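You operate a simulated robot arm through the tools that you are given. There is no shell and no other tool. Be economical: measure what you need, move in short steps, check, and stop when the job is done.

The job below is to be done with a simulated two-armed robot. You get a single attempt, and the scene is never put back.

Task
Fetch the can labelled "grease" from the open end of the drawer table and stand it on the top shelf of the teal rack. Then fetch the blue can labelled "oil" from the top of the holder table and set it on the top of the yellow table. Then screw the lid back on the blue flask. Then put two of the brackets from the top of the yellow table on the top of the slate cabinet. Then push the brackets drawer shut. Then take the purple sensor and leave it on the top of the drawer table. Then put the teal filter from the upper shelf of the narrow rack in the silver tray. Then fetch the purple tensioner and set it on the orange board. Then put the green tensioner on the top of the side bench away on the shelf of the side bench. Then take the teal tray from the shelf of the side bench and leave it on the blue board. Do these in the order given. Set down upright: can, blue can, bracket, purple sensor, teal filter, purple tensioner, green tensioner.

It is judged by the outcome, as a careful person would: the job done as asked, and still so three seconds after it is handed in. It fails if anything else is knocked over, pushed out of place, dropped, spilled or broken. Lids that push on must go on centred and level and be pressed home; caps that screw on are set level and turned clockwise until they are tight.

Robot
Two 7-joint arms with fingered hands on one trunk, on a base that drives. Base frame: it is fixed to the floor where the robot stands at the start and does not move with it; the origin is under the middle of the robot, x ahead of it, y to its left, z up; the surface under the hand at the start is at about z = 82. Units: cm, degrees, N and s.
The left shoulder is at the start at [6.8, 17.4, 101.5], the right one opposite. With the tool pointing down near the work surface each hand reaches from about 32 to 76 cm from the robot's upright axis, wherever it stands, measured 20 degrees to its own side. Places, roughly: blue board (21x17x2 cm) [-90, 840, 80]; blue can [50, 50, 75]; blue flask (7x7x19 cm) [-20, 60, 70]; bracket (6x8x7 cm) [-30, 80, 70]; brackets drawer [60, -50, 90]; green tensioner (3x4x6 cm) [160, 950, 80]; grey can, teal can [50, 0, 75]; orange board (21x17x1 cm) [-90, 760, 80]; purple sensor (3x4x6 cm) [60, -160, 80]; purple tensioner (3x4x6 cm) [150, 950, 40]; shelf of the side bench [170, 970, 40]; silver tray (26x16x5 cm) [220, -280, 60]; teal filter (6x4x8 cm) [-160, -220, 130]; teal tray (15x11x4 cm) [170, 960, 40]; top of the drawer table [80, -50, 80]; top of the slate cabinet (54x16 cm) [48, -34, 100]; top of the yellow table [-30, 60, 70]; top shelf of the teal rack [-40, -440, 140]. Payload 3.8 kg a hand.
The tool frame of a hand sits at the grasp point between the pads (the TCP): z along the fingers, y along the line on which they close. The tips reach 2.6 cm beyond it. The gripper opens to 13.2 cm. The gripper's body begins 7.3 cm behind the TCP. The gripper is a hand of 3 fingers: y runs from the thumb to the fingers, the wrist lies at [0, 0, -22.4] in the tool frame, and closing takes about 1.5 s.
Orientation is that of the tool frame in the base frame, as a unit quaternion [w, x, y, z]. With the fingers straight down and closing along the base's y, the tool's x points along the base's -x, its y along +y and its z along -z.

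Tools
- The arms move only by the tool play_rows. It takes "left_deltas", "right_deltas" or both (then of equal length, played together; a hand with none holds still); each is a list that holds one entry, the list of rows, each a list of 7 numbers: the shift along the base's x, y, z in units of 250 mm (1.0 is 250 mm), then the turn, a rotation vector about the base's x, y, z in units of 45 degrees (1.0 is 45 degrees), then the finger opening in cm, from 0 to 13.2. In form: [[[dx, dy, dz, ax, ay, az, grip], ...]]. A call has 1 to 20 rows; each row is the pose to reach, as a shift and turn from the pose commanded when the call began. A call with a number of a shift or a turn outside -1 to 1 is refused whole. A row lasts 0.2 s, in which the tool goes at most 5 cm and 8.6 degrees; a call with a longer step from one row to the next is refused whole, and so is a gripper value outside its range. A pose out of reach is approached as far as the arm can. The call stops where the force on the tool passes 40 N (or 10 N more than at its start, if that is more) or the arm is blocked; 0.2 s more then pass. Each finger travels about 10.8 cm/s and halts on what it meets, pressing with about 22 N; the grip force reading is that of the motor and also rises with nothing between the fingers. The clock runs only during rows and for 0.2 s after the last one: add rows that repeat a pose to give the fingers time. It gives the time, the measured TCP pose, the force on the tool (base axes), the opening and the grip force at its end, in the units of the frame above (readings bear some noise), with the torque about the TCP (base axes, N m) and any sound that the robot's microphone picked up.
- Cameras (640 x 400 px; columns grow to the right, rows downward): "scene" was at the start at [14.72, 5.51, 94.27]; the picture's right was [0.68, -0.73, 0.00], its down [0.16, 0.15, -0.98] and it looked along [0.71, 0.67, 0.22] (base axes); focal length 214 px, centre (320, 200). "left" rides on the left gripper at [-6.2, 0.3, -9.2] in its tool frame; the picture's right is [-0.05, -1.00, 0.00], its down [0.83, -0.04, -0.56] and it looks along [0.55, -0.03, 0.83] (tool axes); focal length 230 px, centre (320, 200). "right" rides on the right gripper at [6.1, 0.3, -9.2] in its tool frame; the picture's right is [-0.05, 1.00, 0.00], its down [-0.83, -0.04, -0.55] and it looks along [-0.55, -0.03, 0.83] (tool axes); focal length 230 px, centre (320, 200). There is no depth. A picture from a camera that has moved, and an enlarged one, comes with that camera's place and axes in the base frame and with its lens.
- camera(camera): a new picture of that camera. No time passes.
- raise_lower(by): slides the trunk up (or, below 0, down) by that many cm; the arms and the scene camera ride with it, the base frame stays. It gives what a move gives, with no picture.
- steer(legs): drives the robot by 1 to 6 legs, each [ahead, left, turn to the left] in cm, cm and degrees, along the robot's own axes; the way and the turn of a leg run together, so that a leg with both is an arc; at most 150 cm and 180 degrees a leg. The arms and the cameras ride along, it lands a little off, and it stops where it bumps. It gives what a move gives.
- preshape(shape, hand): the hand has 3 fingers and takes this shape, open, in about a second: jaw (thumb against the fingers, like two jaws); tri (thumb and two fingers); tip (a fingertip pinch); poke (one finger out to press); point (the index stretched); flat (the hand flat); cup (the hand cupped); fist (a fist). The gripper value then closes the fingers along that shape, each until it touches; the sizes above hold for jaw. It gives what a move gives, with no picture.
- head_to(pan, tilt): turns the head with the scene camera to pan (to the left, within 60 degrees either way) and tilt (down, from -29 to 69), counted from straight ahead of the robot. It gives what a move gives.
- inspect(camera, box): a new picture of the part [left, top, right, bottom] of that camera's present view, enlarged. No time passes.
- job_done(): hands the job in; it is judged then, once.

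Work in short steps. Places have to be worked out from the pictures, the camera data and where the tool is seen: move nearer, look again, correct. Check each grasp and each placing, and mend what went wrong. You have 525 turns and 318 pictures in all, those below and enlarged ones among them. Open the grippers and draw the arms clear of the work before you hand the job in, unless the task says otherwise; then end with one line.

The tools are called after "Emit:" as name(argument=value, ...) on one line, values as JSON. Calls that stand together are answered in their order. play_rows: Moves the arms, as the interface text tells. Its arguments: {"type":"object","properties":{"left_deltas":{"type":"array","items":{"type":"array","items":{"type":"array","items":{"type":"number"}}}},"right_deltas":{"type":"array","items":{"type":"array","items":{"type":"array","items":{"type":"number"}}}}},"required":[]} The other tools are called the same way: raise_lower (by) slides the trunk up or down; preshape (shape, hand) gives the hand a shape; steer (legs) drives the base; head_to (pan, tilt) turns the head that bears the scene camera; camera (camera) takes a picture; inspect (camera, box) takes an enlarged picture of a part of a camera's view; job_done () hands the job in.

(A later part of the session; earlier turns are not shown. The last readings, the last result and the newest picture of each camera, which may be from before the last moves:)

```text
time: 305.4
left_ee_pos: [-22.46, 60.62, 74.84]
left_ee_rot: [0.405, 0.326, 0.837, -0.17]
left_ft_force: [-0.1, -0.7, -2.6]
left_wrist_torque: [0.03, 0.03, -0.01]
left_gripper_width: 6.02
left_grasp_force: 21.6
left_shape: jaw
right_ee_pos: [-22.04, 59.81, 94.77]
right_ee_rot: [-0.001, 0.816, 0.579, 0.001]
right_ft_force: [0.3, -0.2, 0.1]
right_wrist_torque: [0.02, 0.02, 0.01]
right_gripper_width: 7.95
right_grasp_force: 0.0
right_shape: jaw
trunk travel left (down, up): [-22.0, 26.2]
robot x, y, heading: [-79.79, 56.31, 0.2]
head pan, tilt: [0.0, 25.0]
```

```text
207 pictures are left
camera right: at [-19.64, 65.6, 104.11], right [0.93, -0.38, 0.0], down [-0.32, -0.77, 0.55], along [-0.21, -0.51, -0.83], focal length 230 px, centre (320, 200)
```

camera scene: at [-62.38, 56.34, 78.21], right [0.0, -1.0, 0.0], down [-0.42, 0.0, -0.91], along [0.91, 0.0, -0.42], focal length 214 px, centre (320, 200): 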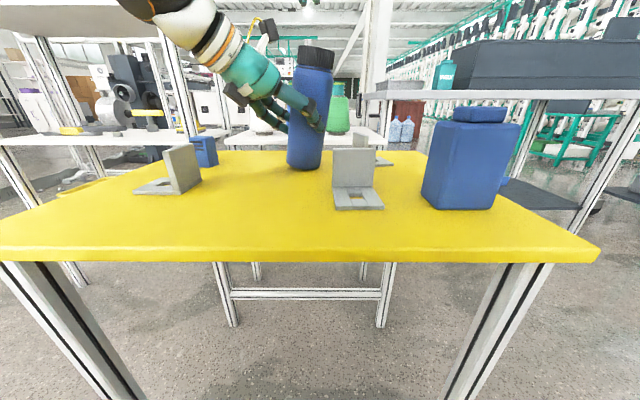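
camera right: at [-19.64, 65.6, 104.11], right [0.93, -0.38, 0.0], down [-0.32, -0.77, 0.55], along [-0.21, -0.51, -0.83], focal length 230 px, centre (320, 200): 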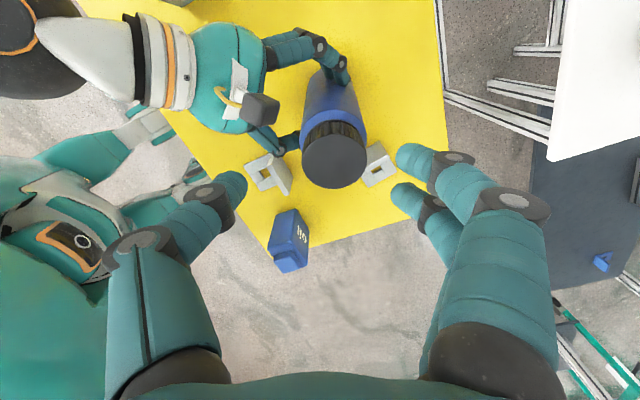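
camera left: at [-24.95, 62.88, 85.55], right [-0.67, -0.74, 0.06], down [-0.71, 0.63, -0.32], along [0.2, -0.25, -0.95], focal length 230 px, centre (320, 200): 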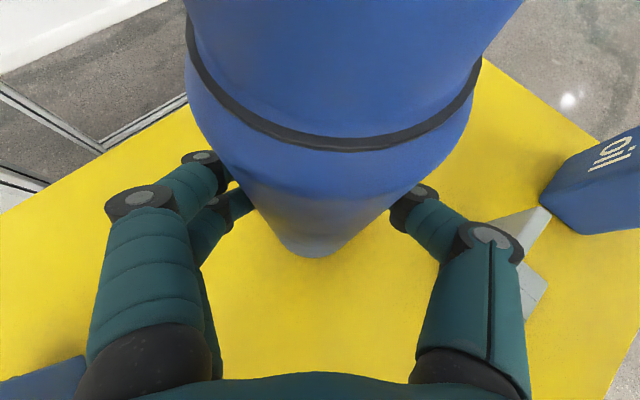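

The flask leans ~8° in the direction (+x,-y) about the finger axis. I rotate the left hand back by 8° about that axis to bring it upright.

Emit:
play_rows(left_deltas=[[[0, 0, 0.008, -0.03, -0.03, 0, 4.5], [0, 0, 0.012, -0.06, -0.062, 0, 4.5], [0, 0, 0.012, -0.09, -0.094, 0, 4.5], [0, 0, 0.012, -0.122, -0.126, 0, 4.5], [0, 0, 0.012, -0.122, -0.126, 0, 4.5]]])

Emit:
inspect(camera="scene", box=[220, 20, 380, 220])

```text
time: 306.6
left_ee_pos: [-22.51, 60.42, 75.28]
left_ee_rot: [0.461, 0.315, 0.807, -0.194]
left_ft_force: [0.1, -0.6, -2.0]
left_wrist_torque: [0.07, 0.05, 0.01]
left_gripper_width: 6.01
left_grasp_force: 22.0
left_shape: jaw
right_ee_pos: [-21.88, 59.83, 94.75]
right_ee_rot: [-0.002, 0.816, 0.579, 0.003]
right_ft_force: [-0.4, -1.1, -0.2]
right_wrist_torque: [-0.01, -0.02, -0.01]
right_gripper_width: 7.97
right_grasp_force: 0.0
right_shape: jaw
trunk travel left (down, up): [-22.0, 26.2]
robot x, y, heading: [-79.67, 56.13, 0.3]
head pan, tilt: [0.0, 25.0]
```

```text
2.00 times, centred on (300, 120) of scene
camera zoom: at [-62.34, 56.32, 78.2], right [0.0, -1.0, 0.0], down [-0.42, 0.0, -0.91], along [0.91, 0.0, -0.42], focal length 429 px, centre (360, 360)
```

zoom: 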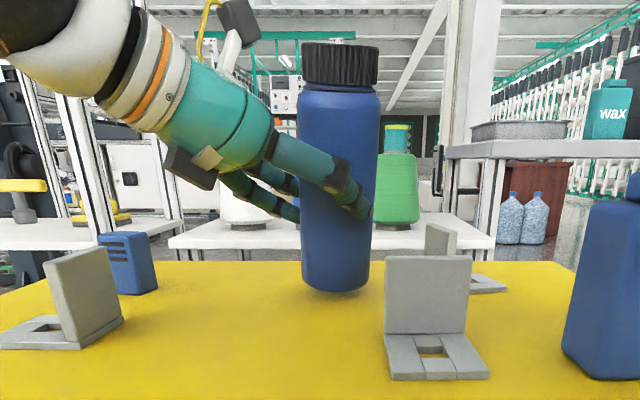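

Upright from the front, hovering slightly. I check with the right camera, then lower.

Emit:
camera(camera="right")

Emit:
play_rows(left_deltas=[[[0, 0, -0.012, 0, 0, 0, 4.5], [0, 0, -0.024, 0, 0, 0, 4.5], [0, 0, -0.032, 0, 0, 0, 4.5], [0, 0, -0.032, 0, 0, 0, 4.5]]])

```text
205 pictures are left
camera right: at [-19.57, 65.56, 104.05], right [0.93, -0.38, 0.0], down [-0.32, -0.77, 0.55], along [-0.21, -0.51, -0.83], focal length 230 px, centre (320, 200)
```

right: 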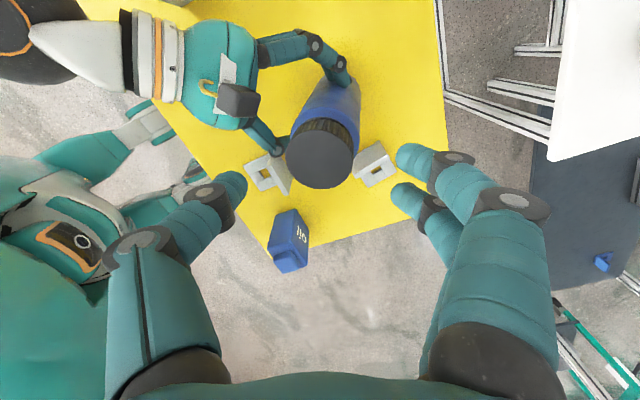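

```text
time: 307.6
left_ee_pos: [-22.51, 60.6, 74.69]
left_ee_rot: [0.462, 0.315, 0.806, -0.195]
left_ft_force: [0.2, 0.0, 2.6]
left_wrist_torque: [-0.07, 0.01, -0.03]
left_gripper_width: 6.0
left_grasp_force: 21.9
left_shape: jaw
right_ee_pos: [-21.99, 59.83, 94.9]
right_ee_rot: [-0.001, 0.815, 0.579, 0.002]
right_ft_force: [0.0, 0.2, 1.5]
right_wrist_torque: [-0.03, -0.02, 0.02]
right_gripper_width: 7.93
right_grasp_force: 0.0
right_shape: jaw
trunk travel left (down, up): [-22.0, 26.2]
robot x, y, heading: [-79.67, 56.65, 0.2]
head pan, tilt: [0.0, 25.0]
```

Flask rests on the table. I zoom to check the lid's seat.

Emit:
inspect(camera="scene", box=[270, 20, 350, 120])

```text
4.00 times, centred on (310, 70) of scene
camera zoom: at [-62.37, 56.32, 78.22], right [0.0, -1.0, 0.0], down [-0.42, 0.0, -0.91], along [0.91, 0.0, -0.42], focal length 858 px, centre (360, 720)
```

zoom: 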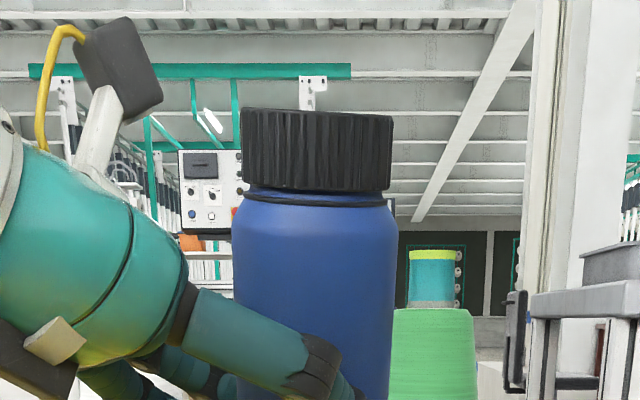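

There may still be a small gap. I'll do one more, well-centred tightening stroke: swing the wrist back and view the lid.

Emit:
play_rows(right_deltas=[[[0, 0, 0.05, 0, 0, 0.18, 8], [0, 0, 0.05, 0, 0, 0.36, 8], [0, 0, 0.05, 0, 0, 0.54, 8], [0, 0, 0.05, 0, 0, 0.72, 8], [0, 0, 0.05, 0, 0, 0.9, 8], [0, 0, 0.05, 0, 0, 1, 8]]])

Emit:
play_rows(right_deltas=[[[0, 0, 0, 0, 0, 0.18, 8], [0, 0, 0, 0, 0, 0.36, 8], [0, 0, 0, 0, 0, 0.54, 8], [0, 0, 0, 0, 0, 0.72, 8], [0, 0, 0, 0, 0, 0.86, 8], [0, 0, 0, 0, 0, 0.86, 8]]])

Emit:
camera(camera="right")

```text
time: 308.9
left_ee_pos: [-22.45, 60.56, 74.54]
left_ee_rot: [0.463, 0.314, 0.806, -0.193]
left_ft_force: [1.2, 0.8, 9.0]
left_wrist_torque: [-0.15, -0.02, 0.04]
left_gripper_width: 5.98
left_grasp_force: 22.0
left_shape: jaw
right_ee_pos: [-21.93, 59.95, 95.99]
right_ee_rot: [-0.002, 0.531, 0.847, 0.001]
right_ft_force: [-0.9, 0.6, 0.2]
right_wrist_torque: [0.02, 0.01, 0.0]
right_gripper_width: 7.95
right_grasp_force: 0.1
right_shape: jaw
trunk travel left (down, up): [-22.0, 26.2]
robot x, y, heading: [-79.89, 56.43, 0.3]
head pan, tilt: [0.0, 25.0]
```

```text
time: 310.4
left_ee_pos: [-22.54, 60.62, 74.59]
left_ee_rot: [0.462, 0.315, 0.806, -0.195]
left_ft_force: [1.5, 1.3, 9.6]
left_wrist_torque: [-0.13, -0.08, 0.02]
left_gripper_width: 5.99
left_grasp_force: 22.0
left_shape: jaw
right_ee_pos: [-21.89, 59.75, 96.03]
right_ee_rot: [-0.001, 0.22, 0.975, 0.001]
right_ft_force: [0.3, 0.5, -0.3]
right_wrist_torque: [0.03, 0.01, -0.02]
right_gripper_width: 7.94
right_grasp_force: 0.1
right_shape: jaw
trunk travel left (down, up): [-22.0, 26.2]
robot x, y, heading: [-79.43, 56.72, 0.2]
head pan, tilt: [0.0, 25.0]
```

```text
203 pictures are left
camera right: at [-27.29, 62.76, 105.21], right [0.48, 0.88, 0.0], down [0.73, -0.4, 0.55], along [0.48, -0.26, -0.83], focal length 230 px, centre (320, 200)
```

right: 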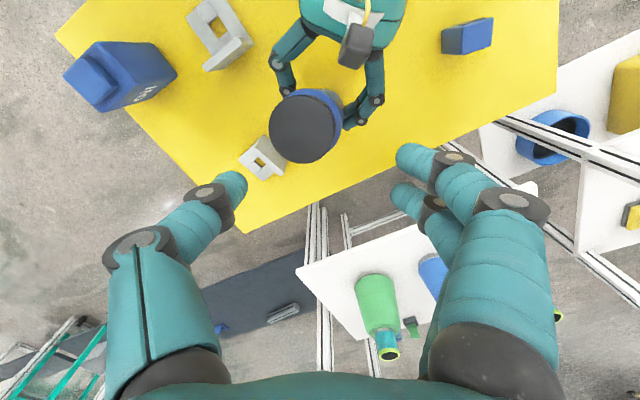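

The flask may still lean a little. I relieve the press and open the left hand gently so it settles flat, then look.

Emit:
play_rows(left_deltas=[[[0, 0, 0.008, 0, 0, 0, 5.5], [0, 0, 0.008, 0, 0, 0, 6.1], [0, 0, 0.008, 0, 0, 0, 6.3], [0, 0, 0.008, 0, 0, 0, 6.6], [0, 0, 0.008, 0, 0, 0, 7], [0, 0, 0.008, 0, 0, 0, 7.6], [0, 0, 0.008, 0, 0, 0, 7.6]]])

Emit:
inspect(camera="scene", box=[220, 20, 380, 220])

Emit:
camera(camera="right")

```text
time: 311.9
left_ee_pos: [-22.47, 60.65, 74.79]
left_ee_rot: [0.462, 0.315, 0.806, -0.194]
left_ft_force: [0.1, -0.1, 0.5]
left_wrist_torque: [-0.02, 0.02, 0.02]
left_gripper_width: 7.64
left_grasp_force: 0.0
left_shape: jaw
right_ee_pos: [-21.88, 59.71, 95.96]
right_ee_rot: [-0.002, 0.222, 0.975, 0.001]
right_ft_force: [-0.1, -0.1, -1.6]
right_wrist_torque: [0.01, 0.01, 0.0]
right_gripper_width: 7.94
right_grasp_force: 0.0
right_shape: jaw
trunk travel left (down, up): [-22.0, 26.2]
robot x, y, heading: [-79.99, 56.88, 0.1]
head pan, tilt: [0.0, 25.0]
```

```text
2.00 times, centred on (300, 120) of scene
camera zoom: at [-62.35, 56.33, 78.21], right [0.0, -1.0, 0.0], down [-0.42, 0.0, -0.91], along [0.91, 0.0, -0.42], focal length 429 px, centre (360, 360)
```

zoom: 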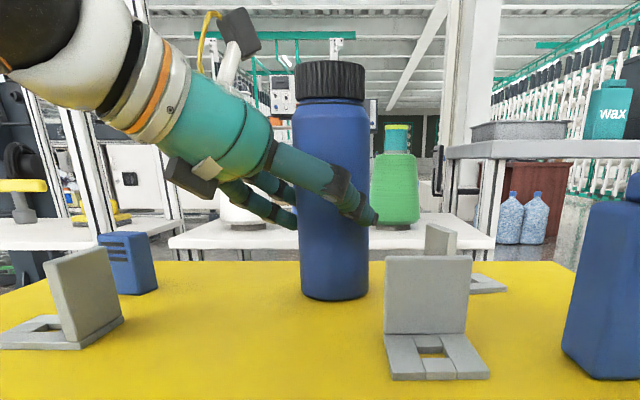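

```text
201 pictures are left
camera right: at [-27.22, 62.77, 105.18], right [0.48, 0.88, 0.0], down [0.73, -0.4, 0.55], along [0.48, -0.26, -0.83], focal length 230 px, centre (320, 200)
```

right: 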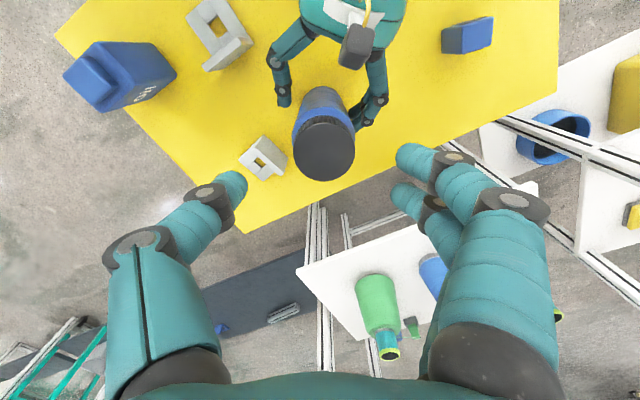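

Flask stands flat now; lid at ≈(-20.8, 59.6). I regrip the flask, then grip the lid centred for a final tightening.

Emit:
play_rows(left_deltas=[[[0, 0, 0, 0, 0, 0, 6.5], [0, 0, 0, 0, 0, 0, 5.5], [0, 0, 0, 0, 0, 0, 4.5], [0, 0, 0, 0, 0, 0, 4.5], [0, 0, 0, 0, 0, 0, 4.5]]])

Emit:
camera(camera="right")

```text
time: 313.1
left_ee_pos: [-22.39, 60.5, 74.68]
left_ee_rot: [0.461, 0.315, 0.806, -0.194]
left_ft_force: [0.0, 0.1, 0.3]
left_wrist_torque: [0.01, -0.01, 0.0]
left_gripper_width: 5.62
left_grasp_force: 22.2
left_shape: jaw
right_ee_pos: [-21.99, 59.76, 96.02]
right_ee_rot: [-0.003, 0.221, 0.975, 0.0]
right_ft_force: [0.1, 0.4, 0.0]
right_wrist_torque: [-0.03, -0.05, -0.02]
right_gripper_width: 7.97
right_grasp_force: 0.2
right_shape: jaw
trunk travel left (down, up): [-22.0, 26.2]
robot x, y, heading: [-79.78, 56.48, 0.2]
head pan, tilt: [0.0, 25.0]
```

```text
200 pictures are left
camera right: at [-27.23, 62.77, 105.19], right [0.48, 0.88, 0.0], down [0.73, -0.4, 0.55], along [0.48, -0.26, -0.83], focal length 230 px, centre (320, 200)
```

right: 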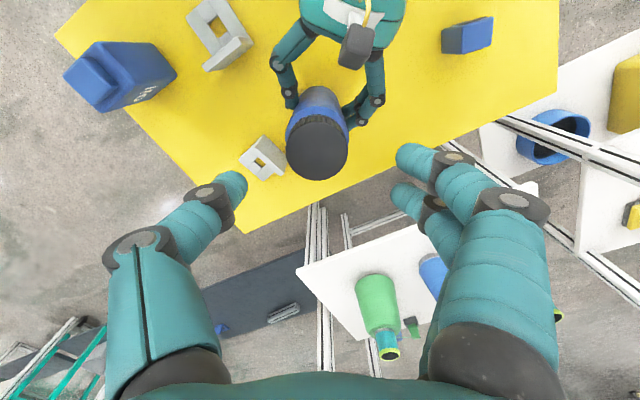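

The left grip is off the flask's diameter; I reopen, advance ~1.2 cm, and close again.

Emit:
play_rows(left_deltas=[[[0, 0, 0, 0, 0, 0, 7], [0, 0, 0, 0, 0, 0, 7.8], [0, 0, 0, 0, 0, 0, 7.8], [0.018, -0.018, 0, 0, 0, 0, 7.8], [0.036, -0.036, 0, 0, 0, 0, 7.8], [0.036, -0.036, 0, 0, 0, 0, 6.5], [0.036, -0.036, 0, 0, 0, 0, 5.5], [0.036, -0.036, 0, 0, 0, 0, 4.5], [0.036, -0.036, 0, 0, 0, 0, 4.5], [0.036, -0.036, 0, 0, 0, 0, 4.5]]])

Emit:
camera(camera="right")

```text
time: 315.4
left_ee_pos: [-21.59, 59.69, 74.58]
left_ee_rot: [0.461, 0.315, 0.806, -0.194]
left_ft_force: [1.0, 0.4, -0.9]
left_wrist_torque: [0.02, -0.02, -0.04]
left_gripper_width: 6.11
left_grasp_force: 22.2
left_shape: jaw
right_ee_pos: [-22.01, 59.85, 96.04]
right_ee_rot: [-0.003, 0.222, 0.975, 0.0]
right_ft_force: [-0.2, 0.6, 0.7]
right_wrist_torque: [-0.01, 0.01, 0.01]
right_gripper_width: 7.95
right_grasp_force: 0.1
right_shape: jaw
trunk travel left (down, up): [-22.0, 26.2]
robot x, y, heading: [-80.11, 56.49, 0.2]
head pan, tilt: [0.0, 25.0]
```

```text
199 pictures are left
camera right: at [-27.22, 62.77, 105.18], right [0.48, 0.88, 0.0], down [0.73, -0.4, 0.55], along [0.48, -0.26, -0.83], focal length 230 px, centre (320, 200)
```

right: 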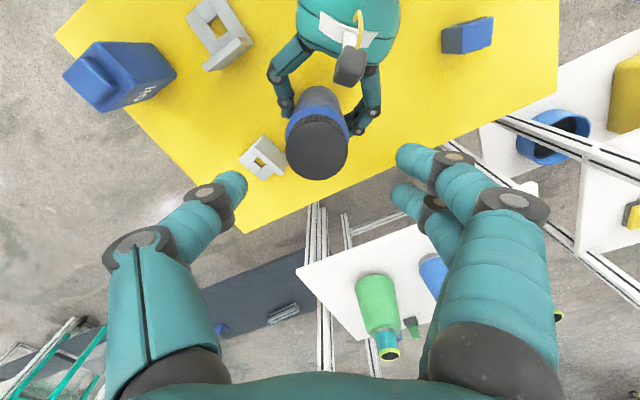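

Good, 6.1 cm. Lid centre ≈ (-21.05, 59.15). I lower the right hand onto it, centred, and grip.

Emit:
play_rows(right_deltas=[[[0.02, -0.012, 0, 0, 0, 0, 8], [0.04, -0.026, -0.1, 0, 0, 0, 8], [0.04, -0.026, -0.2, 0, 0, 0, 8], [0.04, -0.026, -0.3, 0, 0, 0, 8], [0.04, -0.026, -0.38, 0, 0, 0, 8], [0.04, -0.026, -0.4, 0, 0, 0, 8], [0.04, -0.026, -0.4, 0, 0, 0, 6], [0.04, -0.026, -0.4, 0, 0, 0, 4.5], [0.04, -0.026, -0.4, 0, 0, 0, 4], [0.04, -0.026, -0.4, 0, 0, 0, 4]]])

Emit:
camera(camera="right")

```text
time: 317.6
left_ee_pos: [-21.56, 59.69, 74.66]
left_ee_rot: [0.461, 0.315, 0.806, -0.194]
left_ft_force: [0.8, 0.8, 0.4]
left_wrist_torque: [-0.02, -0.02, 0.03]
left_gripper_width: 6.1
left_grasp_force: 21.7
left_shape: jaw
right_ee_pos: [-20.77, 59.22, 85.89]
right_ee_rot: [-0.002, 0.221, 0.975, 0.0]
right_ft_force: [-0.3, -0.1, -0.9]
right_wrist_torque: [-0.03, 0.03, -0.03]
right_gripper_width: 4.67
right_grasp_force: 22.3
right_shape: jaw
trunk travel left (down, up): [-22.0, 26.2]
robot x, y, heading: [-79.62, 56.09, 0.5]
head pan, tilt: [0.0, 25.0]
```

```text
198 pictures are left
camera right: at [-26.19, 62.15, 95.2], right [0.48, 0.88, 0.0], down [0.73, -0.4, 0.55], along [0.48, -0.26, -0.83], focal length 230 px, centre (320, 200)
```

right: 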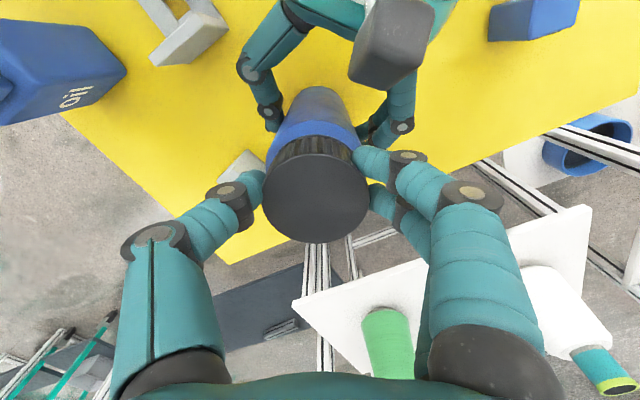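

The grip is slightly off the lid's diameter (4.67 vs 4.85). I reopen, shift 0.5 cm forward, regrip.

Emit:
play_rows(right_deltas=[[[0, 0, 0, 0, 0, 0, 6], [0, 0, 0, 0, 0, 0, 7], [0, 0, 0, 0, 0, 0, 7], [0.02, -0.011, 0, 0, 0, 0, 7], [0.022, -0.012, 0, 0, 0, 0, 6], [0.022, -0.012, 0, 0, 0, 0, 5], [0.022, -0.012, 0, 0, 0, 0, 4], [0.022, -0.012, 0, 0, 0, 0, 4]]])

Emit:
camera(camera="right")

```text
time: 319.4
left_ee_pos: [-21.67, 59.71, 74.84]
left_ee_rot: [0.461, 0.315, 0.806, -0.194]
left_ft_force: [1.4, 0.0, 0.0]
left_wrist_torque: [0.02, 0.03, 0.03]
left_gripper_width: 6.12
left_grasp_force: 22.1
left_shape: jaw
right_ee_pos: [-20.41, 58.97, 86.03]
right_ee_rot: [-0.002, 0.222, 0.975, 0.0]
right_ft_force: [-0.5, -0.4, -0.6]
right_wrist_torque: [0.01, 0.0, 0.0]
right_gripper_width: 4.9
right_grasp_force: 22.1
right_shape: jaw
trunk travel left (down, up): [-22.0, 26.2]
robot x, y, heading: [-79.76, 56.52, 0.2]
head pan, tilt: [0.0, 25.0]
```

```text
197 pictures are left
camera right: at [-25.72, 61.95, 95.31], right [0.48, 0.88, 0.0], down [0.73, -0.4, 0.55], along [0.48, -0.26, -0.83], focal length 230 px, centre (320, 200)
```

right: 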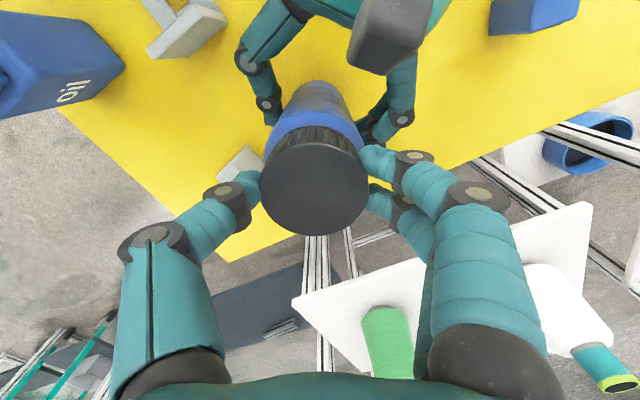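

On diameter now (4.9). Turn clockwise 30° and watch torque and width.

Emit:
play_rows(right_deltas=[[[0, 0, 0, 0, 0, -0.1, 4], [0, 0, 0, 0, 0, -0.2, 4], [0, 0, 0, 0, 0, -0.3, 4], [0, 0, 0, 0, 0, -0.4, 4], [0, 0, 0, 0, 0, -0.5, 4], [0, 0, 0, 0, 0, -0.6, 4]]])

Emit:
camera(camera="right")

```text
time: 320.8
left_ee_pos: [-21.64, 59.63, 74.67]
left_ee_rot: [0.46, 0.316, 0.807, -0.195]
left_ft_force: [-2.5, -2.1, -0.7]
left_wrist_torque: [0.09, -0.05, -0.84]
left_gripper_width: 6.04
left_grasp_force: 21.7
left_shape: jaw
right_ee_pos: [-20.33, 58.84, 85.97]
right_ee_rot: [-0.002, 0.444, 0.896, 0.002]
right_ft_force: [2.6, 2.6, 1.7]
right_wrist_torque: [0.13, -0.27, 0.8]
right_gripper_width: 4.82
right_grasp_force: 21.8
right_shape: jaw
trunk travel left (down, up): [-22.0, 26.2]
robot x, y, heading: [-79.46, 56.04, 0.2]
head pan, tilt: [0.0, 25.0]
```

```text
196 pictures are left
camera right: at [-23.69, 64.01, 95.19], right [0.83, 0.56, 0.0], down [0.47, -0.69, 0.55], along [0.31, -0.46, -0.83], focal length 230 px, centre (320, 200)
```

right: 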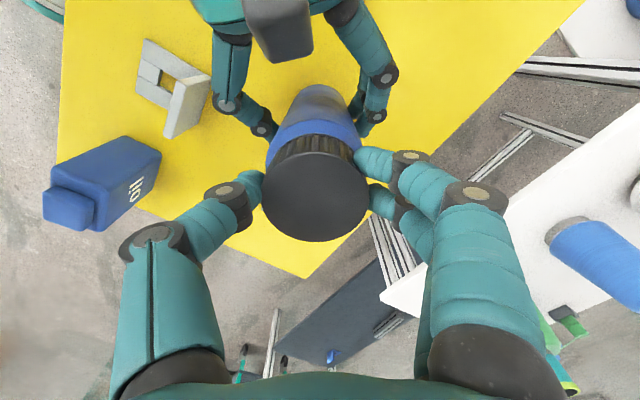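

Torque hits 0.8 N·m, balanced by the left hand: the lid is tight. Release the right and lift clear.

Emit:
play_rows(right_deltas=[[[0, 0, 0, 0, 0, 0.02, 6], [0, 0, 0, 0, 0, 0.02, 7.5], [0, 0, 0, 0, 0, 0.02, 7.5], [0, 0, 0.1, 0, 0, 0.02, 7.5], [0, 0, 0.22, 0, 0, 0.02, 7.5], [0, 0, 0.36, 0, 0, 0.02, 8], [-0.05, -0.1, 0.5, 0, 0, 0.02, 8], [-0.15, -0.22, 0.6, 0, 0, 0.1, 8], [-0.25, -0.35, 0.65, 0, 0, 0.2, 8], [-0.35, -0.48, 0.65, 0, 0, 0.3, 8]]])

Emit:
play_rows(left_deltas=[[[0, 0, 0, 0, 0, 0, 6.3], [0, 0, 0, 0, 0, 0, 7], [0, 0, 0, 0, 0, 0, 8], [0, 0, 0, 0, 0, 0, 9], [-0.06, 0.06, 0.05, 0, 0, 0, 9], [-0.13, 0.13, 0.1, 0, 0, 0, 9.5], [-0.2, 0.2, 0.16, 0, 0, 0, 10], [-0.28, 0.28, 0.22, 0, 0, 0, 10], [-0.36, 0.36, 0.28, 0, 0, 0, 10], [-0.4, 0.4, 0.4, 0, 0, 0, 10]]])

Emit:
camera(camera="scene")

```text
time: 322.9
left_ee_pos: [-21.69, 59.54, 74.62]
left_ee_rot: [0.461, 0.315, 0.806, -0.195]
left_ft_force: [0.1, -0.3, -1.5]
left_wrist_torque: [0.05, 0.05, 0.01]
left_gripper_width: 6.04
left_grasp_force: 22.1
left_shape: jaw
right_ee_pos: [-29.27, 46.68, 102.08]
right_ee_rot: [-0.003, 0.334, 0.943, 0.002]
right_ft_force: [1.0, -0.4, 0.1]
right_wrist_torque: [-0.01, 0.03, 0.0]
right_gripper_width: 7.92
right_grasp_force: 0.2
right_shape: jaw
trunk travel left (down, up): [-22.0, 26.2]
robot x, y, heading: [-80.0, 56.38, 0.3]
head pan, tilt: [0.0, 25.0]
```

```text
time: 325.1
left_ee_pos: [-31.52, 69.85, 84.57]
left_ee_rot: [0.462, 0.315, 0.806, -0.194]
left_ft_force: [-0.2, -0.3, 1.5]
left_wrist_torque: [0.02, -0.01, 0.02]
left_gripper_width: 9.97
left_grasp_force: 0.0
left_shape: jaw
right_ee_pos: [-29.16, 46.73, 102.13]
right_ee_rot: [-0.002, 0.335, 0.942, 0.002]
right_ft_force: [0.4, 0.5, -0.6]
right_wrist_torque: [0.01, 0.0, 0.01]
right_gripper_width: 7.94
right_grasp_force: 0.1
right_shape: jaw
trunk travel left (down, up): [-22.0, 26.2]
robot x, y, heading: [-79.78, 56.58, 0.3]
head pan, tilt: [0.0, 25.0]
```

```text
195 pictures are left
camera scene: at [-62.37, 56.33, 78.21], right [0.0, -1.0, 0.0], down [-0.42, 0.0, -0.91], along [0.91, 0.0, -0.42], focal length 214 px, centre (320, 200)
```

scene: 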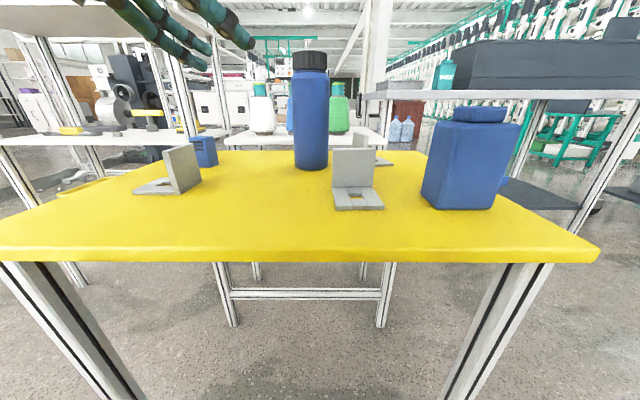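

Flask stands with lid on; quick zoom to verify it's level.

Emit:
inspect(camera="scene", box=[270, 30, 350, 80])

```text
8.00 times, centred on (310, 55) of scene
camera zoom: at [-62.37, 56.33, 78.21], right [0.0, -1.0, 0.0], down [-0.42, 0.0, -0.91], along [0.91, 0.0, -0.42], focal length 1716 px, centre (400, 1360)
```

zoom: 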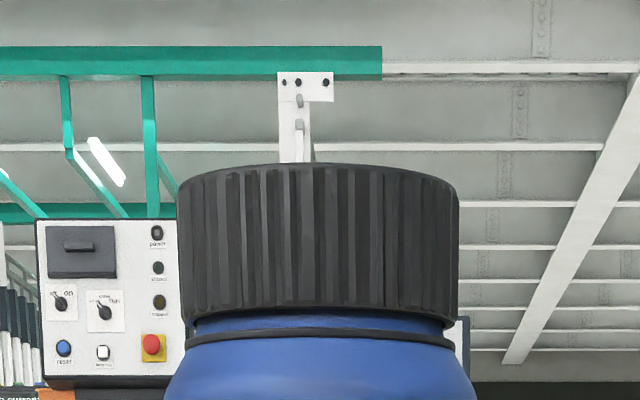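

Lid is level and seated. Next, brackets: one per hand. Left hand → bracket B (wall normal y at ≈(-32.5,75)); right hand → bracket C (wall normal x). First I return the left hand to tool-down in two half-turns, rising.

Emit:
play_rows(left_deltas=[[[0, 0.05, 0.1, 0.05, 0.12, 0.08, 8], [0, 0.1, 0.2, 0.1, 0.24, 0.165, 8], [0, 0.15, 0.28, 0.155, 0.37, 0.25, 8], [0, 0.2, 0.34, 0.21, 0.5, 0.34, 8], [0, 0.22, 0.38, 0.2645, 0.629, 0.429, 8], [0, 0.22, 0.4, 0.2645, 0.629, 0.429, 8]]])

Emit:
play_rows(left_deltas=[[[0, 0, 0, 0.05, 0.12, 0.08, 6], [0, 0, 0, 0.1, 0.24, 0.165, 6], [0, 0, 0, 0.155, 0.37, 0.25, 6], [0, 0, 0, 0.21, 0.5, 0.34, 6], [0, 0, 0, 0.2645, 0.629, 0.429, 6], [0, 0, 0, 0.2645, 0.629, 0.429, 6]]])

Emit:
camera(camera="left")

Emit:
camera(camera="right")

```text
time: 326.6
left_ee_pos: [-31.26, 75.29, 94.69]
left_ee_rot: [0.242, 0.165, 0.951, -0.102]
left_ft_force: [-0.2, -0.5, 0.4]
left_wrist_torque: [-0.04, 0.03, 0.0]
left_gripper_width: 8.04
left_grasp_force: 0.2
left_shape: jaw
right_ee_pos: [-29.25, 46.61, 102.1]
right_ee_rot: [-0.003, 0.334, 0.942, 0.002]
right_ft_force: [0.3, 0.4, -0.2]
right_wrist_torque: [0.0, 0.0, -0.06]
right_gripper_width: 7.94
right_grasp_force: 0.0
right_shape: jaw
trunk travel left (down, up): [-22.0, 26.2]
robot x, y, heading: [-79.77, 56.21, 0.3]
head pan, tilt: [0.0, 25.0]
```

```text
time: 327.9
left_ee_pos: [-31.52, 75.24, 94.72]
left_ee_rot: [-0.001, -0.001, 1.0, -0.001]
left_ft_force: [-0.1, -0.4, -0.5]
left_wrist_torque: [-0.02, 0.0, -0.03]
left_gripper_width: 6.09
left_grasp_force: 0.0
left_shape: jaw
right_ee_pos: [-29.32, 46.64, 102.29]
right_ee_rot: [-0.002, 0.334, 0.942, 0.002]
right_ft_force: [0.0, -0.3, -0.6]
right_wrist_torque: [-0.05, -0.01, 0.0]
right_gripper_width: 7.94
right_grasp_force: 0.0
right_shape: jaw
trunk travel left (down, up): [-22.0, 26.2]
robot x, y, heading: [-79.96, 56.59, 0.2]
head pan, tilt: [0.0, 25.0]
```

```text
193 pictures are left
camera left: at [-25.39, 75.44, 103.98], right [0.05, -1.0, 0.0], down [-0.83, -0.04, 0.56], along [-0.56, -0.03, -0.83], focal length 230 px, centre (320, 200)
```

left: 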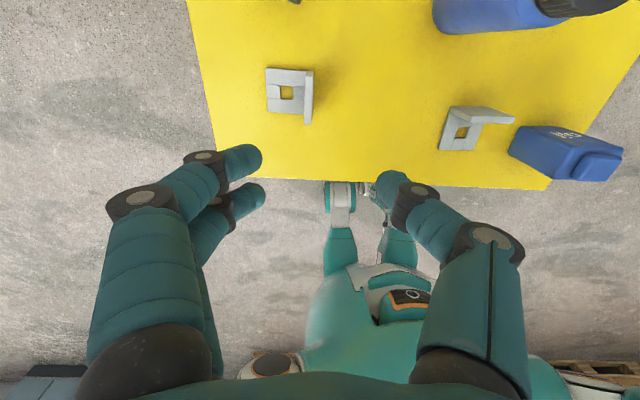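

```text
192 pictures are left
camera right: at [-33.73, 50.88, 111.43], right [0.67, 0.74, 0.0], down [0.62, -0.56, 0.55], along [0.41, -0.37, -0.83], focal length 230 px, centre (320, 200)
```

right: 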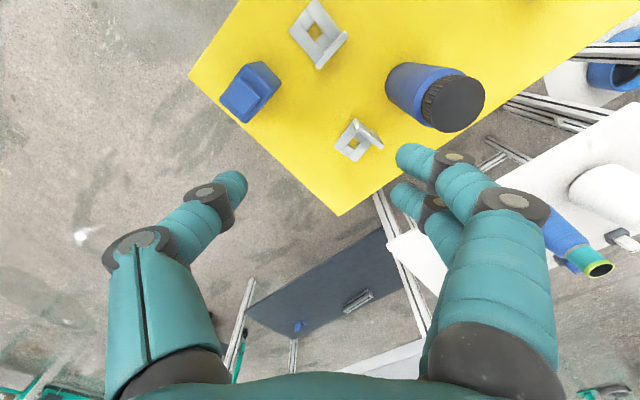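

Bracket B's wall is at about (-31.1, 76.3), x from -34 to -28, top z≈72. I descend with the left hand to z≈78 and check.

Emit:
play_rows(left_deltas=[[[0.01, 0.02, -0.15, 0, 0, 0, 6], [0.016, 0.044, -0.3, 0, 0, 0, 6], [0.016, 0.044, -0.45, 0, 0, 0, 6], [0.016, 0.044, -0.6, 0, 0, 0, 6], [0.016, 0.044, -0.67, 0, 0, 0, 6], [0.016, 0.044, -0.67, 0, 0, 0, 6]]])

Emit:
camera(camera="left")

Emit:
inspect(camera="scene", box=[80, 60, 280, 220])

```text
time: 329.4
left_ee_pos: [-31.41, 76.08, 78.3]
left_ee_rot: [0.0, 0.0, 1.0, 0.0]
left_ft_force: [0.2, -1.3, 0.2]
left_wrist_torque: [0.01, 0.0, -0.01]
left_gripper_width: 6.08
left_grasp_force: 0.1
left_shape: jaw
right_ee_pos: [-29.24, 46.72, 102.1]
right_ee_rot: [-0.003, 0.335, 0.942, 0.001]
right_ft_force: [0.1, 0.6, 0.4]
right_wrist_torque: [0.01, 0.0, -0.01]
right_gripper_width: 7.93
right_grasp_force: 0.0
right_shape: jaw
trunk travel left (down, up): [-22.0, 26.2]
robot x, y, heading: [-79.69, 56.43, 0.4]
head pan, tilt: [0.0, 25.0]
```

```text
191 pictures are left
camera left: at [-25.18, 76.26, 87.54], right [0.05, -1.0, 0.0], down [-0.83, -0.04, 0.56], along [-0.56, -0.03, -0.83], focal length 230 px, centre (320, 200)
```

left: 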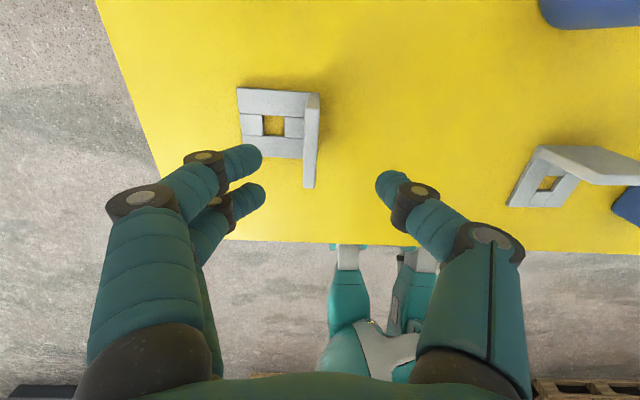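

```text
2.50 times, centred on (180, 140) of scene
camera zoom: at [-62.36, 56.32, 78.21], right [0.0, -1.0, 0.0], down [-0.42, 0.0, -0.91], along [0.91, 0.0, -0.42], focal length 536 px, centre (670, 350)
```

zoom: 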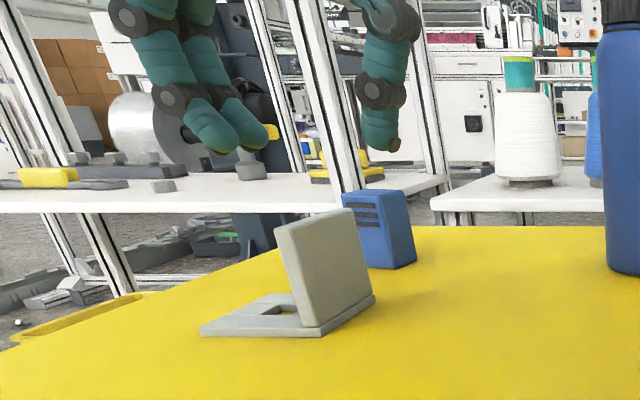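

Shift +0.6 x, +0.4 y and descend to z=71.5, then close on the wall.

Emit:
play_rows(left_deltas=[[[0.024, 0.016, -0.05, 0, 0, 0, 6], [0.024, 0.016, -0.15, 0, 0, 0, 6], [0.024, 0.016, -0.24, 0, 0, 0, 6], [0.024, 0.016, -0.272, 0, 0, 0, 6], [0.024, 0.016, -0.272, 0, 0, 0, 4], [0.024, 0.016, -0.272, 0, 0, 0, 2], [0.024, 0.016, -0.272, 0, 0, 0, 0.3], [0.024, 0.016, -0.272, 0, 0, 0, 0.3], [0.024, 0.016, -0.272, 0, 0, 0, 0.3]]])

Emit:
camera(camera="left")

```text
time: 331.4
left_ee_pos: [-30.89, 76.64, 71.36]
left_ee_rot: [0.0, 0.0, 1.0, 0.0]
left_ft_force: [0.5, -0.6, 0.8]
left_wrist_torque: [0.01, -0.04, -0.02]
left_gripper_width: 0.45
left_grasp_force: 0.0
left_shape: jaw
right_ee_pos: [-29.29, 46.86, 102.32]
right_ee_rot: [-0.002, 0.334, 0.943, 0.001]
right_ft_force: [-0.3, 0.4, 1.0]
right_wrist_torque: [0.01, -0.01, 0.01]
right_gripper_width: 7.94
right_grasp_force: 0.1
right_shape: jaw
trunk travel left (down, up): [-22.0, 26.2]
robot x, y, heading: [-79.9, 56.62, 0.1]
head pan, tilt: [0.0, 25.0]
```

```text
189 pictures are left
camera left: at [-24.63, 76.98, 80.54], right [0.05, -1.0, 0.0], down [-0.83, -0.04, 0.56], along [-0.55, -0.03, -0.83], focal length 230 px, centre (320, 200)
```

left: 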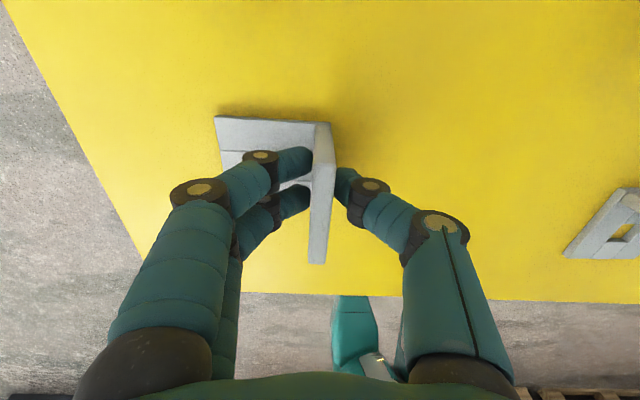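

Fingers are about at the plate; I give it more time to close fully, then check force.

Emit:
play_rows(left_deltas=[[[0, 0, 0, 0, 0, 0, 0], [0, 0, 0, 0, 0, 0, 0], [0, 0, 0, 0, 0, 0, 0], [0, 0, 0.02, 0, 0, 0, 0], [0, 0, 0.06, 0, 0, 0, 0], [0, 0, 0.12, 0, 0, 0, 0], [0, 0, 0.2, 0, 0, 0, 0]]])

Emit:
camera(camera="left")

```text
time: 332.9
left_ee_pos: [-30.88, 76.68, 75.96]
left_ee_rot: [0.0, 0.0, 1.0, 0.001]
left_ft_force: [-0.5, -0.9, -1.4]
left_wrist_torque: [-0.02, -0.01, -0.02]
left_gripper_width: 0.38
left_grasp_force: 21.6
left_shape: jaw
right_ee_pos: [-29.19, 46.67, 102.08]
right_ee_rot: [-0.003, 0.335, 0.942, 0.002]
right_ft_force: [-0.3, -0.1, 0.5]
right_wrist_torque: [0.01, -0.01, 0.0]
right_gripper_width: 7.95
right_grasp_force: 0.1
right_shape: jaw
trunk travel left (down, up): [-22.0, 26.2]
robot x, y, heading: [-79.83, 56.37, 0.3]
head pan, tilt: [0.0, 25.0]
```

```text
188 pictures are left
camera left: at [-24.6, 76.89, 85.27], right [0.05, -1.0, 0.0], down [-0.83, -0.04, 0.56], along [-0.56, -0.03, -0.83], focal length 230 px, centre (320, 200)
```

left: 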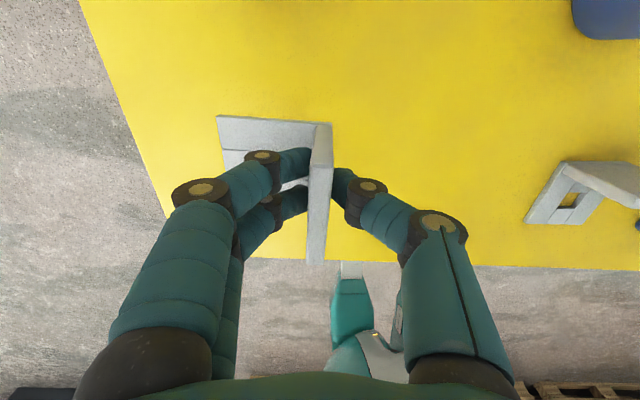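

Bracket B is held. I lift it clear with the left, while the right hand turns toward yaw -90° above bracket C.

Emit:
play_rows(left_deltas=[[[0, 0, 0.15, 0, 0, 0, 0], [0, 0, 0.3, 0, 0, 0, 0], [-0.1, 0, 0.45, 0, 0, 0, 0], [-0.2, 0, 0.6, 0, 0, 0, 0], [-0.3, 0.02, 0.72, 0, 0, 0, 0], [-0.4, 0.02, 0.8, 0, 0, 0, 0], [-0.45, 0.02, 0.85, 0, 0, 0, 0]]], right_deltas=[[[0, 0.03, 0, 0, 0, -0.16, 6], [-0.03, 0.06, -0.04, 0, 0, -0.32, 6], [-0.06, 0.1, -0.08, 0, 0, -0.48, 6], [-0.09, 0.14, -0.12, 0, 0, -0.64, 6], [-0.12, 0.18, -0.16, 0, 0, -0.8, 6], [-0.15, 0.22, -0.2, 0, 0, -0.95, 6], [-0.15, 0.22, -0.24, 0, 0, -1, 6]]])

Emit:
play_rows(right_deltas=[[[0, 0, 0, 0, 0, -0.13, 6], [0, 0, 0, 0, 0, -0.13, 6]]])

Emit:
camera(camera="right")

```text
time: 334.6
left_ee_pos: [-41.73, 77.02, 97.16]
left_ee_rot: [0.0, 0.0, 1.0, 0.0]
left_ft_force: [-0.3, 0.4, -2.5]
left_wrist_torque: [-0.03, -0.02, -0.01]
left_gripper_width: 0.4
left_grasp_force: 22.0
left_shape: jaw
right_ee_pos: [-32.82, 52.49, 96.28]
right_ee_rot: [-0.002, 0.671, 0.742, 0.001]
right_ft_force: [-0.1, -0.8, -1.0]
right_wrist_torque: [0.02, 0.01, 0.01]
right_gripper_width: 6.04
right_grasp_force: 0.0
right_shape: jaw
trunk travel left (down, up): [-22.0, 26.2]
robot x, y, heading: [-79.88, 56.1, 0.3]
head pan, tilt: [0.0, 25.0]
```

```text
time: 335.1
left_ee_pos: [-41.63, 77.02, 97.18]
left_ee_rot: [0.0, 0.0, 1.0, 0.001]
left_ft_force: [-0.9, 0.0, -1.2]
left_wrist_torque: [-0.01, 0.01, -0.02]
left_gripper_width: 0.41
left_grasp_force: 22.3
left_shape: jaw
right_ee_pos: [-32.85, 52.51, 96.26]
right_ee_rot: [-0.002, 0.708, 0.707, 0.001]
right_ft_force: [-0.1, 0.5, -0.9]
right_wrist_torque: [0.0, 0.01, -0.01]
right_gripper_width: 6.09
right_grasp_force: 0.0
right_shape: jaw
trunk travel left (down, up): [-22.0, 26.2]
robot x, y, heading: [-79.57, 56.42, 0.1]
head pan, tilt: [0.0, 25.0]
```

```text
187 pictures are left
camera right: at [-32.49, 58.65, 105.5], right [1.0, -0.05, 0.0], down [-0.04, -0.83, 0.55], along [-0.03, -0.55, -0.83], focal length 230 px, centre (320, 200)
```

right: 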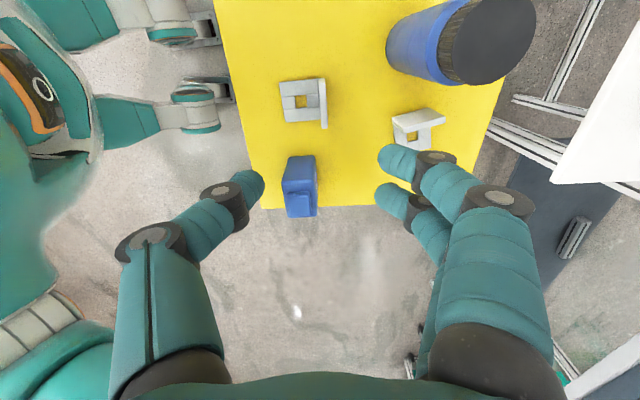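

C's wall is at ≈(-32.5, 52.6). Descend to z≈79 and check.

Emit:
play_rows(right_deltas=[[[0.014, 0.004, -0.15, 0, 0, 0, 6], [0.014, 0.004, -0.3, 0, 0, 0, 6], [0.014, 0.004, -0.45, 0, 0, 0, 6], [0.014, 0.004, -0.6, 0, 0, 0, 6], [0.014, 0.004, -0.69, 0, 0, 0, 6], [0.014, 0.004, -0.69, 0, 0, 0, 6]]])

Emit:
camera(camera="right")

```text
time: 336.6
left_ee_pos: [-41.67, 76.99, 97.26]
left_ee_rot: [0.0, 0.0, 1.0, 0.0]
left_ft_force: [0.4, 0.7, -1.6]
left_wrist_torque: [-0.02, -0.01, -0.02]
left_gripper_width: 0.4
left_grasp_force: 22.0
left_shape: jaw
right_ee_pos: [-32.53, 52.16, 79.14]
right_ee_rot: [-0.002, 0.706, 0.708, 0.002]
right_ft_force: [-0.3, 0.0, -0.6]
right_wrist_torque: [0.02, 0.0, 0.03]
right_gripper_width: 6.05
right_grasp_force: 0.1
right_shape: jaw
trunk travel left (down, up): [-22.0, 26.2]
robot x, y, heading: [-79.59, 56.55, 0.1]
head pan, tilt: [0.0, 25.0]
```

```text
186 pictures are left
camera right: at [-32.24, 58.34, 88.25], right [1.0, -0.05, 0.0], down [-0.04, -0.83, 0.55], along [-0.03, -0.55, -0.83], focal length 230 px, centre (320, 200)
```

right: 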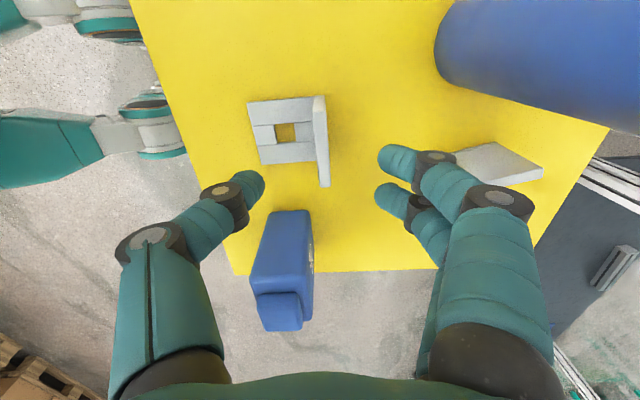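

Adjust +0.7 in y, descend to z≈71.5 and close on the wall.

Emit:
play_rows(right_deltas=[[[0, 0.028, -0.08, 0, 0, 0, 6], [0, 0.028, -0.18, 0, 0, 0, 6], [0, 0.028, -0.27, 0, 0, 0, 6], [0, 0.028, -0.303, 0, 0, 0, 6], [0, 0.028, -0.303, 0, 0, 0, 4], [0, 0.028, -0.303, 0, 0, 0, 2], [0, 0.028, -0.303, 0, 0, 0, 0], [0, 0.028, -0.303, 0, 0, 0, 0], [0, 0.028, -0.303, 0, 0, 0, 0], [0, 0.028, -0.303, 0, 0, 0, 0], [0, 0.028, -0.303, 0, 0, 0, 0]]])

Emit:
camera(camera="right")

```text
time: 338.9
left_ee_pos: [-41.68, 77.04, 97.24]
left_ee_rot: [0.0, 0.0, 1.0, 0.0]
left_ft_force: [-0.6, -0.3, -1.6]
left_wrist_torque: [0.02, -0.03, -0.02]
left_gripper_width: 0.42
left_grasp_force: 21.9
left_shape: jaw
right_ee_pos: [-32.44, 53.21, 71.51]
right_ee_rot: [-0.002, 0.707, 0.707, 0.002]
right_ft_force: [0.4, 0.1, -1.0]
right_wrist_torque: [0.04, -0.04, 0.01]
right_gripper_width: 0.46
right_grasp_force: 21.8
right_shape: jaw
trunk travel left (down, up): [-22.0, 26.2]
robot x, y, heading: [-79.77, 56.24, 0.2]
head pan, tilt: [0.0, 25.0]
```

```text
185 pictures are left
camera right: at [-32.03, 59.24, 80.74], right [1.0, -0.05, 0.0], down [-0.04, -0.83, 0.55], along [-0.03, -0.55, -0.83], focal length 230 px, centre (320, 200)
```

right: 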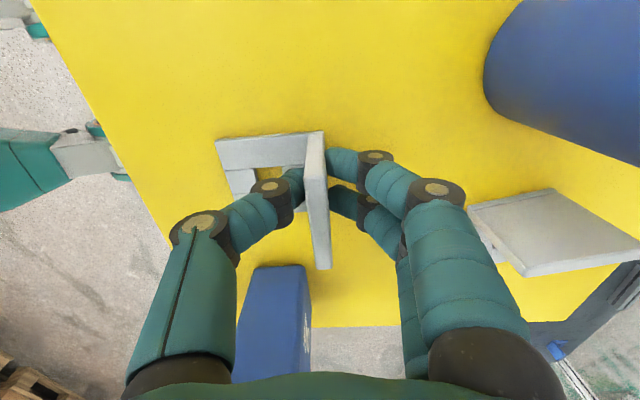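

Bracket C held. Lift straight up and draw back.

Emit:
play_rows(right_deltas=[[[0, 0, 0.1, 0, 0, 0, 0], [0, 0, 0.25, 0, 0, 0, 0], [0, 0, 0.4, 0, 0, 0, 0], [0, 0, 0.55, 0, 0, 0, 0], [0, 0, 0.7, 0, 0, 0, 0], [-0.05, -0.03, 0.85, 0, 0, 0, 0], [-0.15, -0.06, 0.98, 0, 0, 0, 0], [-0.25, -0.1, 1.0, 0, 0, 0, 0], [-0.35, -0.15, 1.0, 0, 0, 0, 0]]])

Emit:
camera(camera="right")

```text
time: 340.9
left_ee_pos: [-41.69, 77.09, 97.09]
left_ee_rot: [0.0, 0.0, 1.0, 0.0]
left_ft_force: [-0.3, -0.2, -1.1]
left_wrist_torque: [-0.03, 0.0, -0.02]
left_gripper_width: 0.41
left_grasp_force: 22.1
left_shape: jaw
right_ee_pos: [-41.3, 49.47, 96.26]
right_ee_rot: [-0.001, 0.706, 0.708, 0.002]
right_ft_force: [0.2, -0.7, -1.8]
right_wrist_torque: [0.01, 0.02, -0.01]
right_gripper_width: 0.47
right_grasp_force: 22.0
right_shape: jaw
trunk travel left (down, up): [-22.0, 26.2]
robot x, y, heading: [-80.07, 56.55, 0.3]
head pan, tilt: [0.0, 25.0]
```

```text
184 pictures are left
camera right: at [-40.88, 55.61, 105.51], right [1.0, -0.05, 0.0], down [-0.04, -0.83, 0.55], along [-0.03, -0.55, -0.83], focal length 230 px, centre (320, 200)
```

right: 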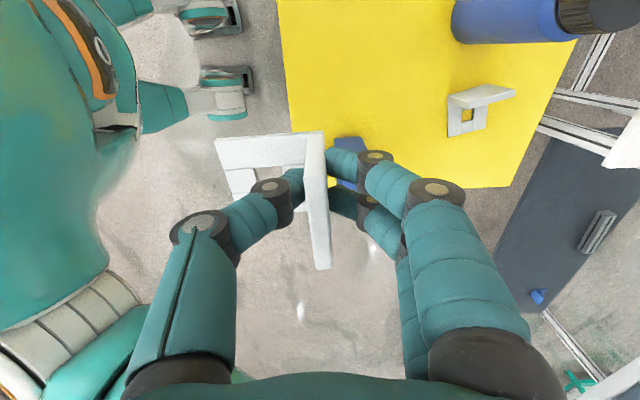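

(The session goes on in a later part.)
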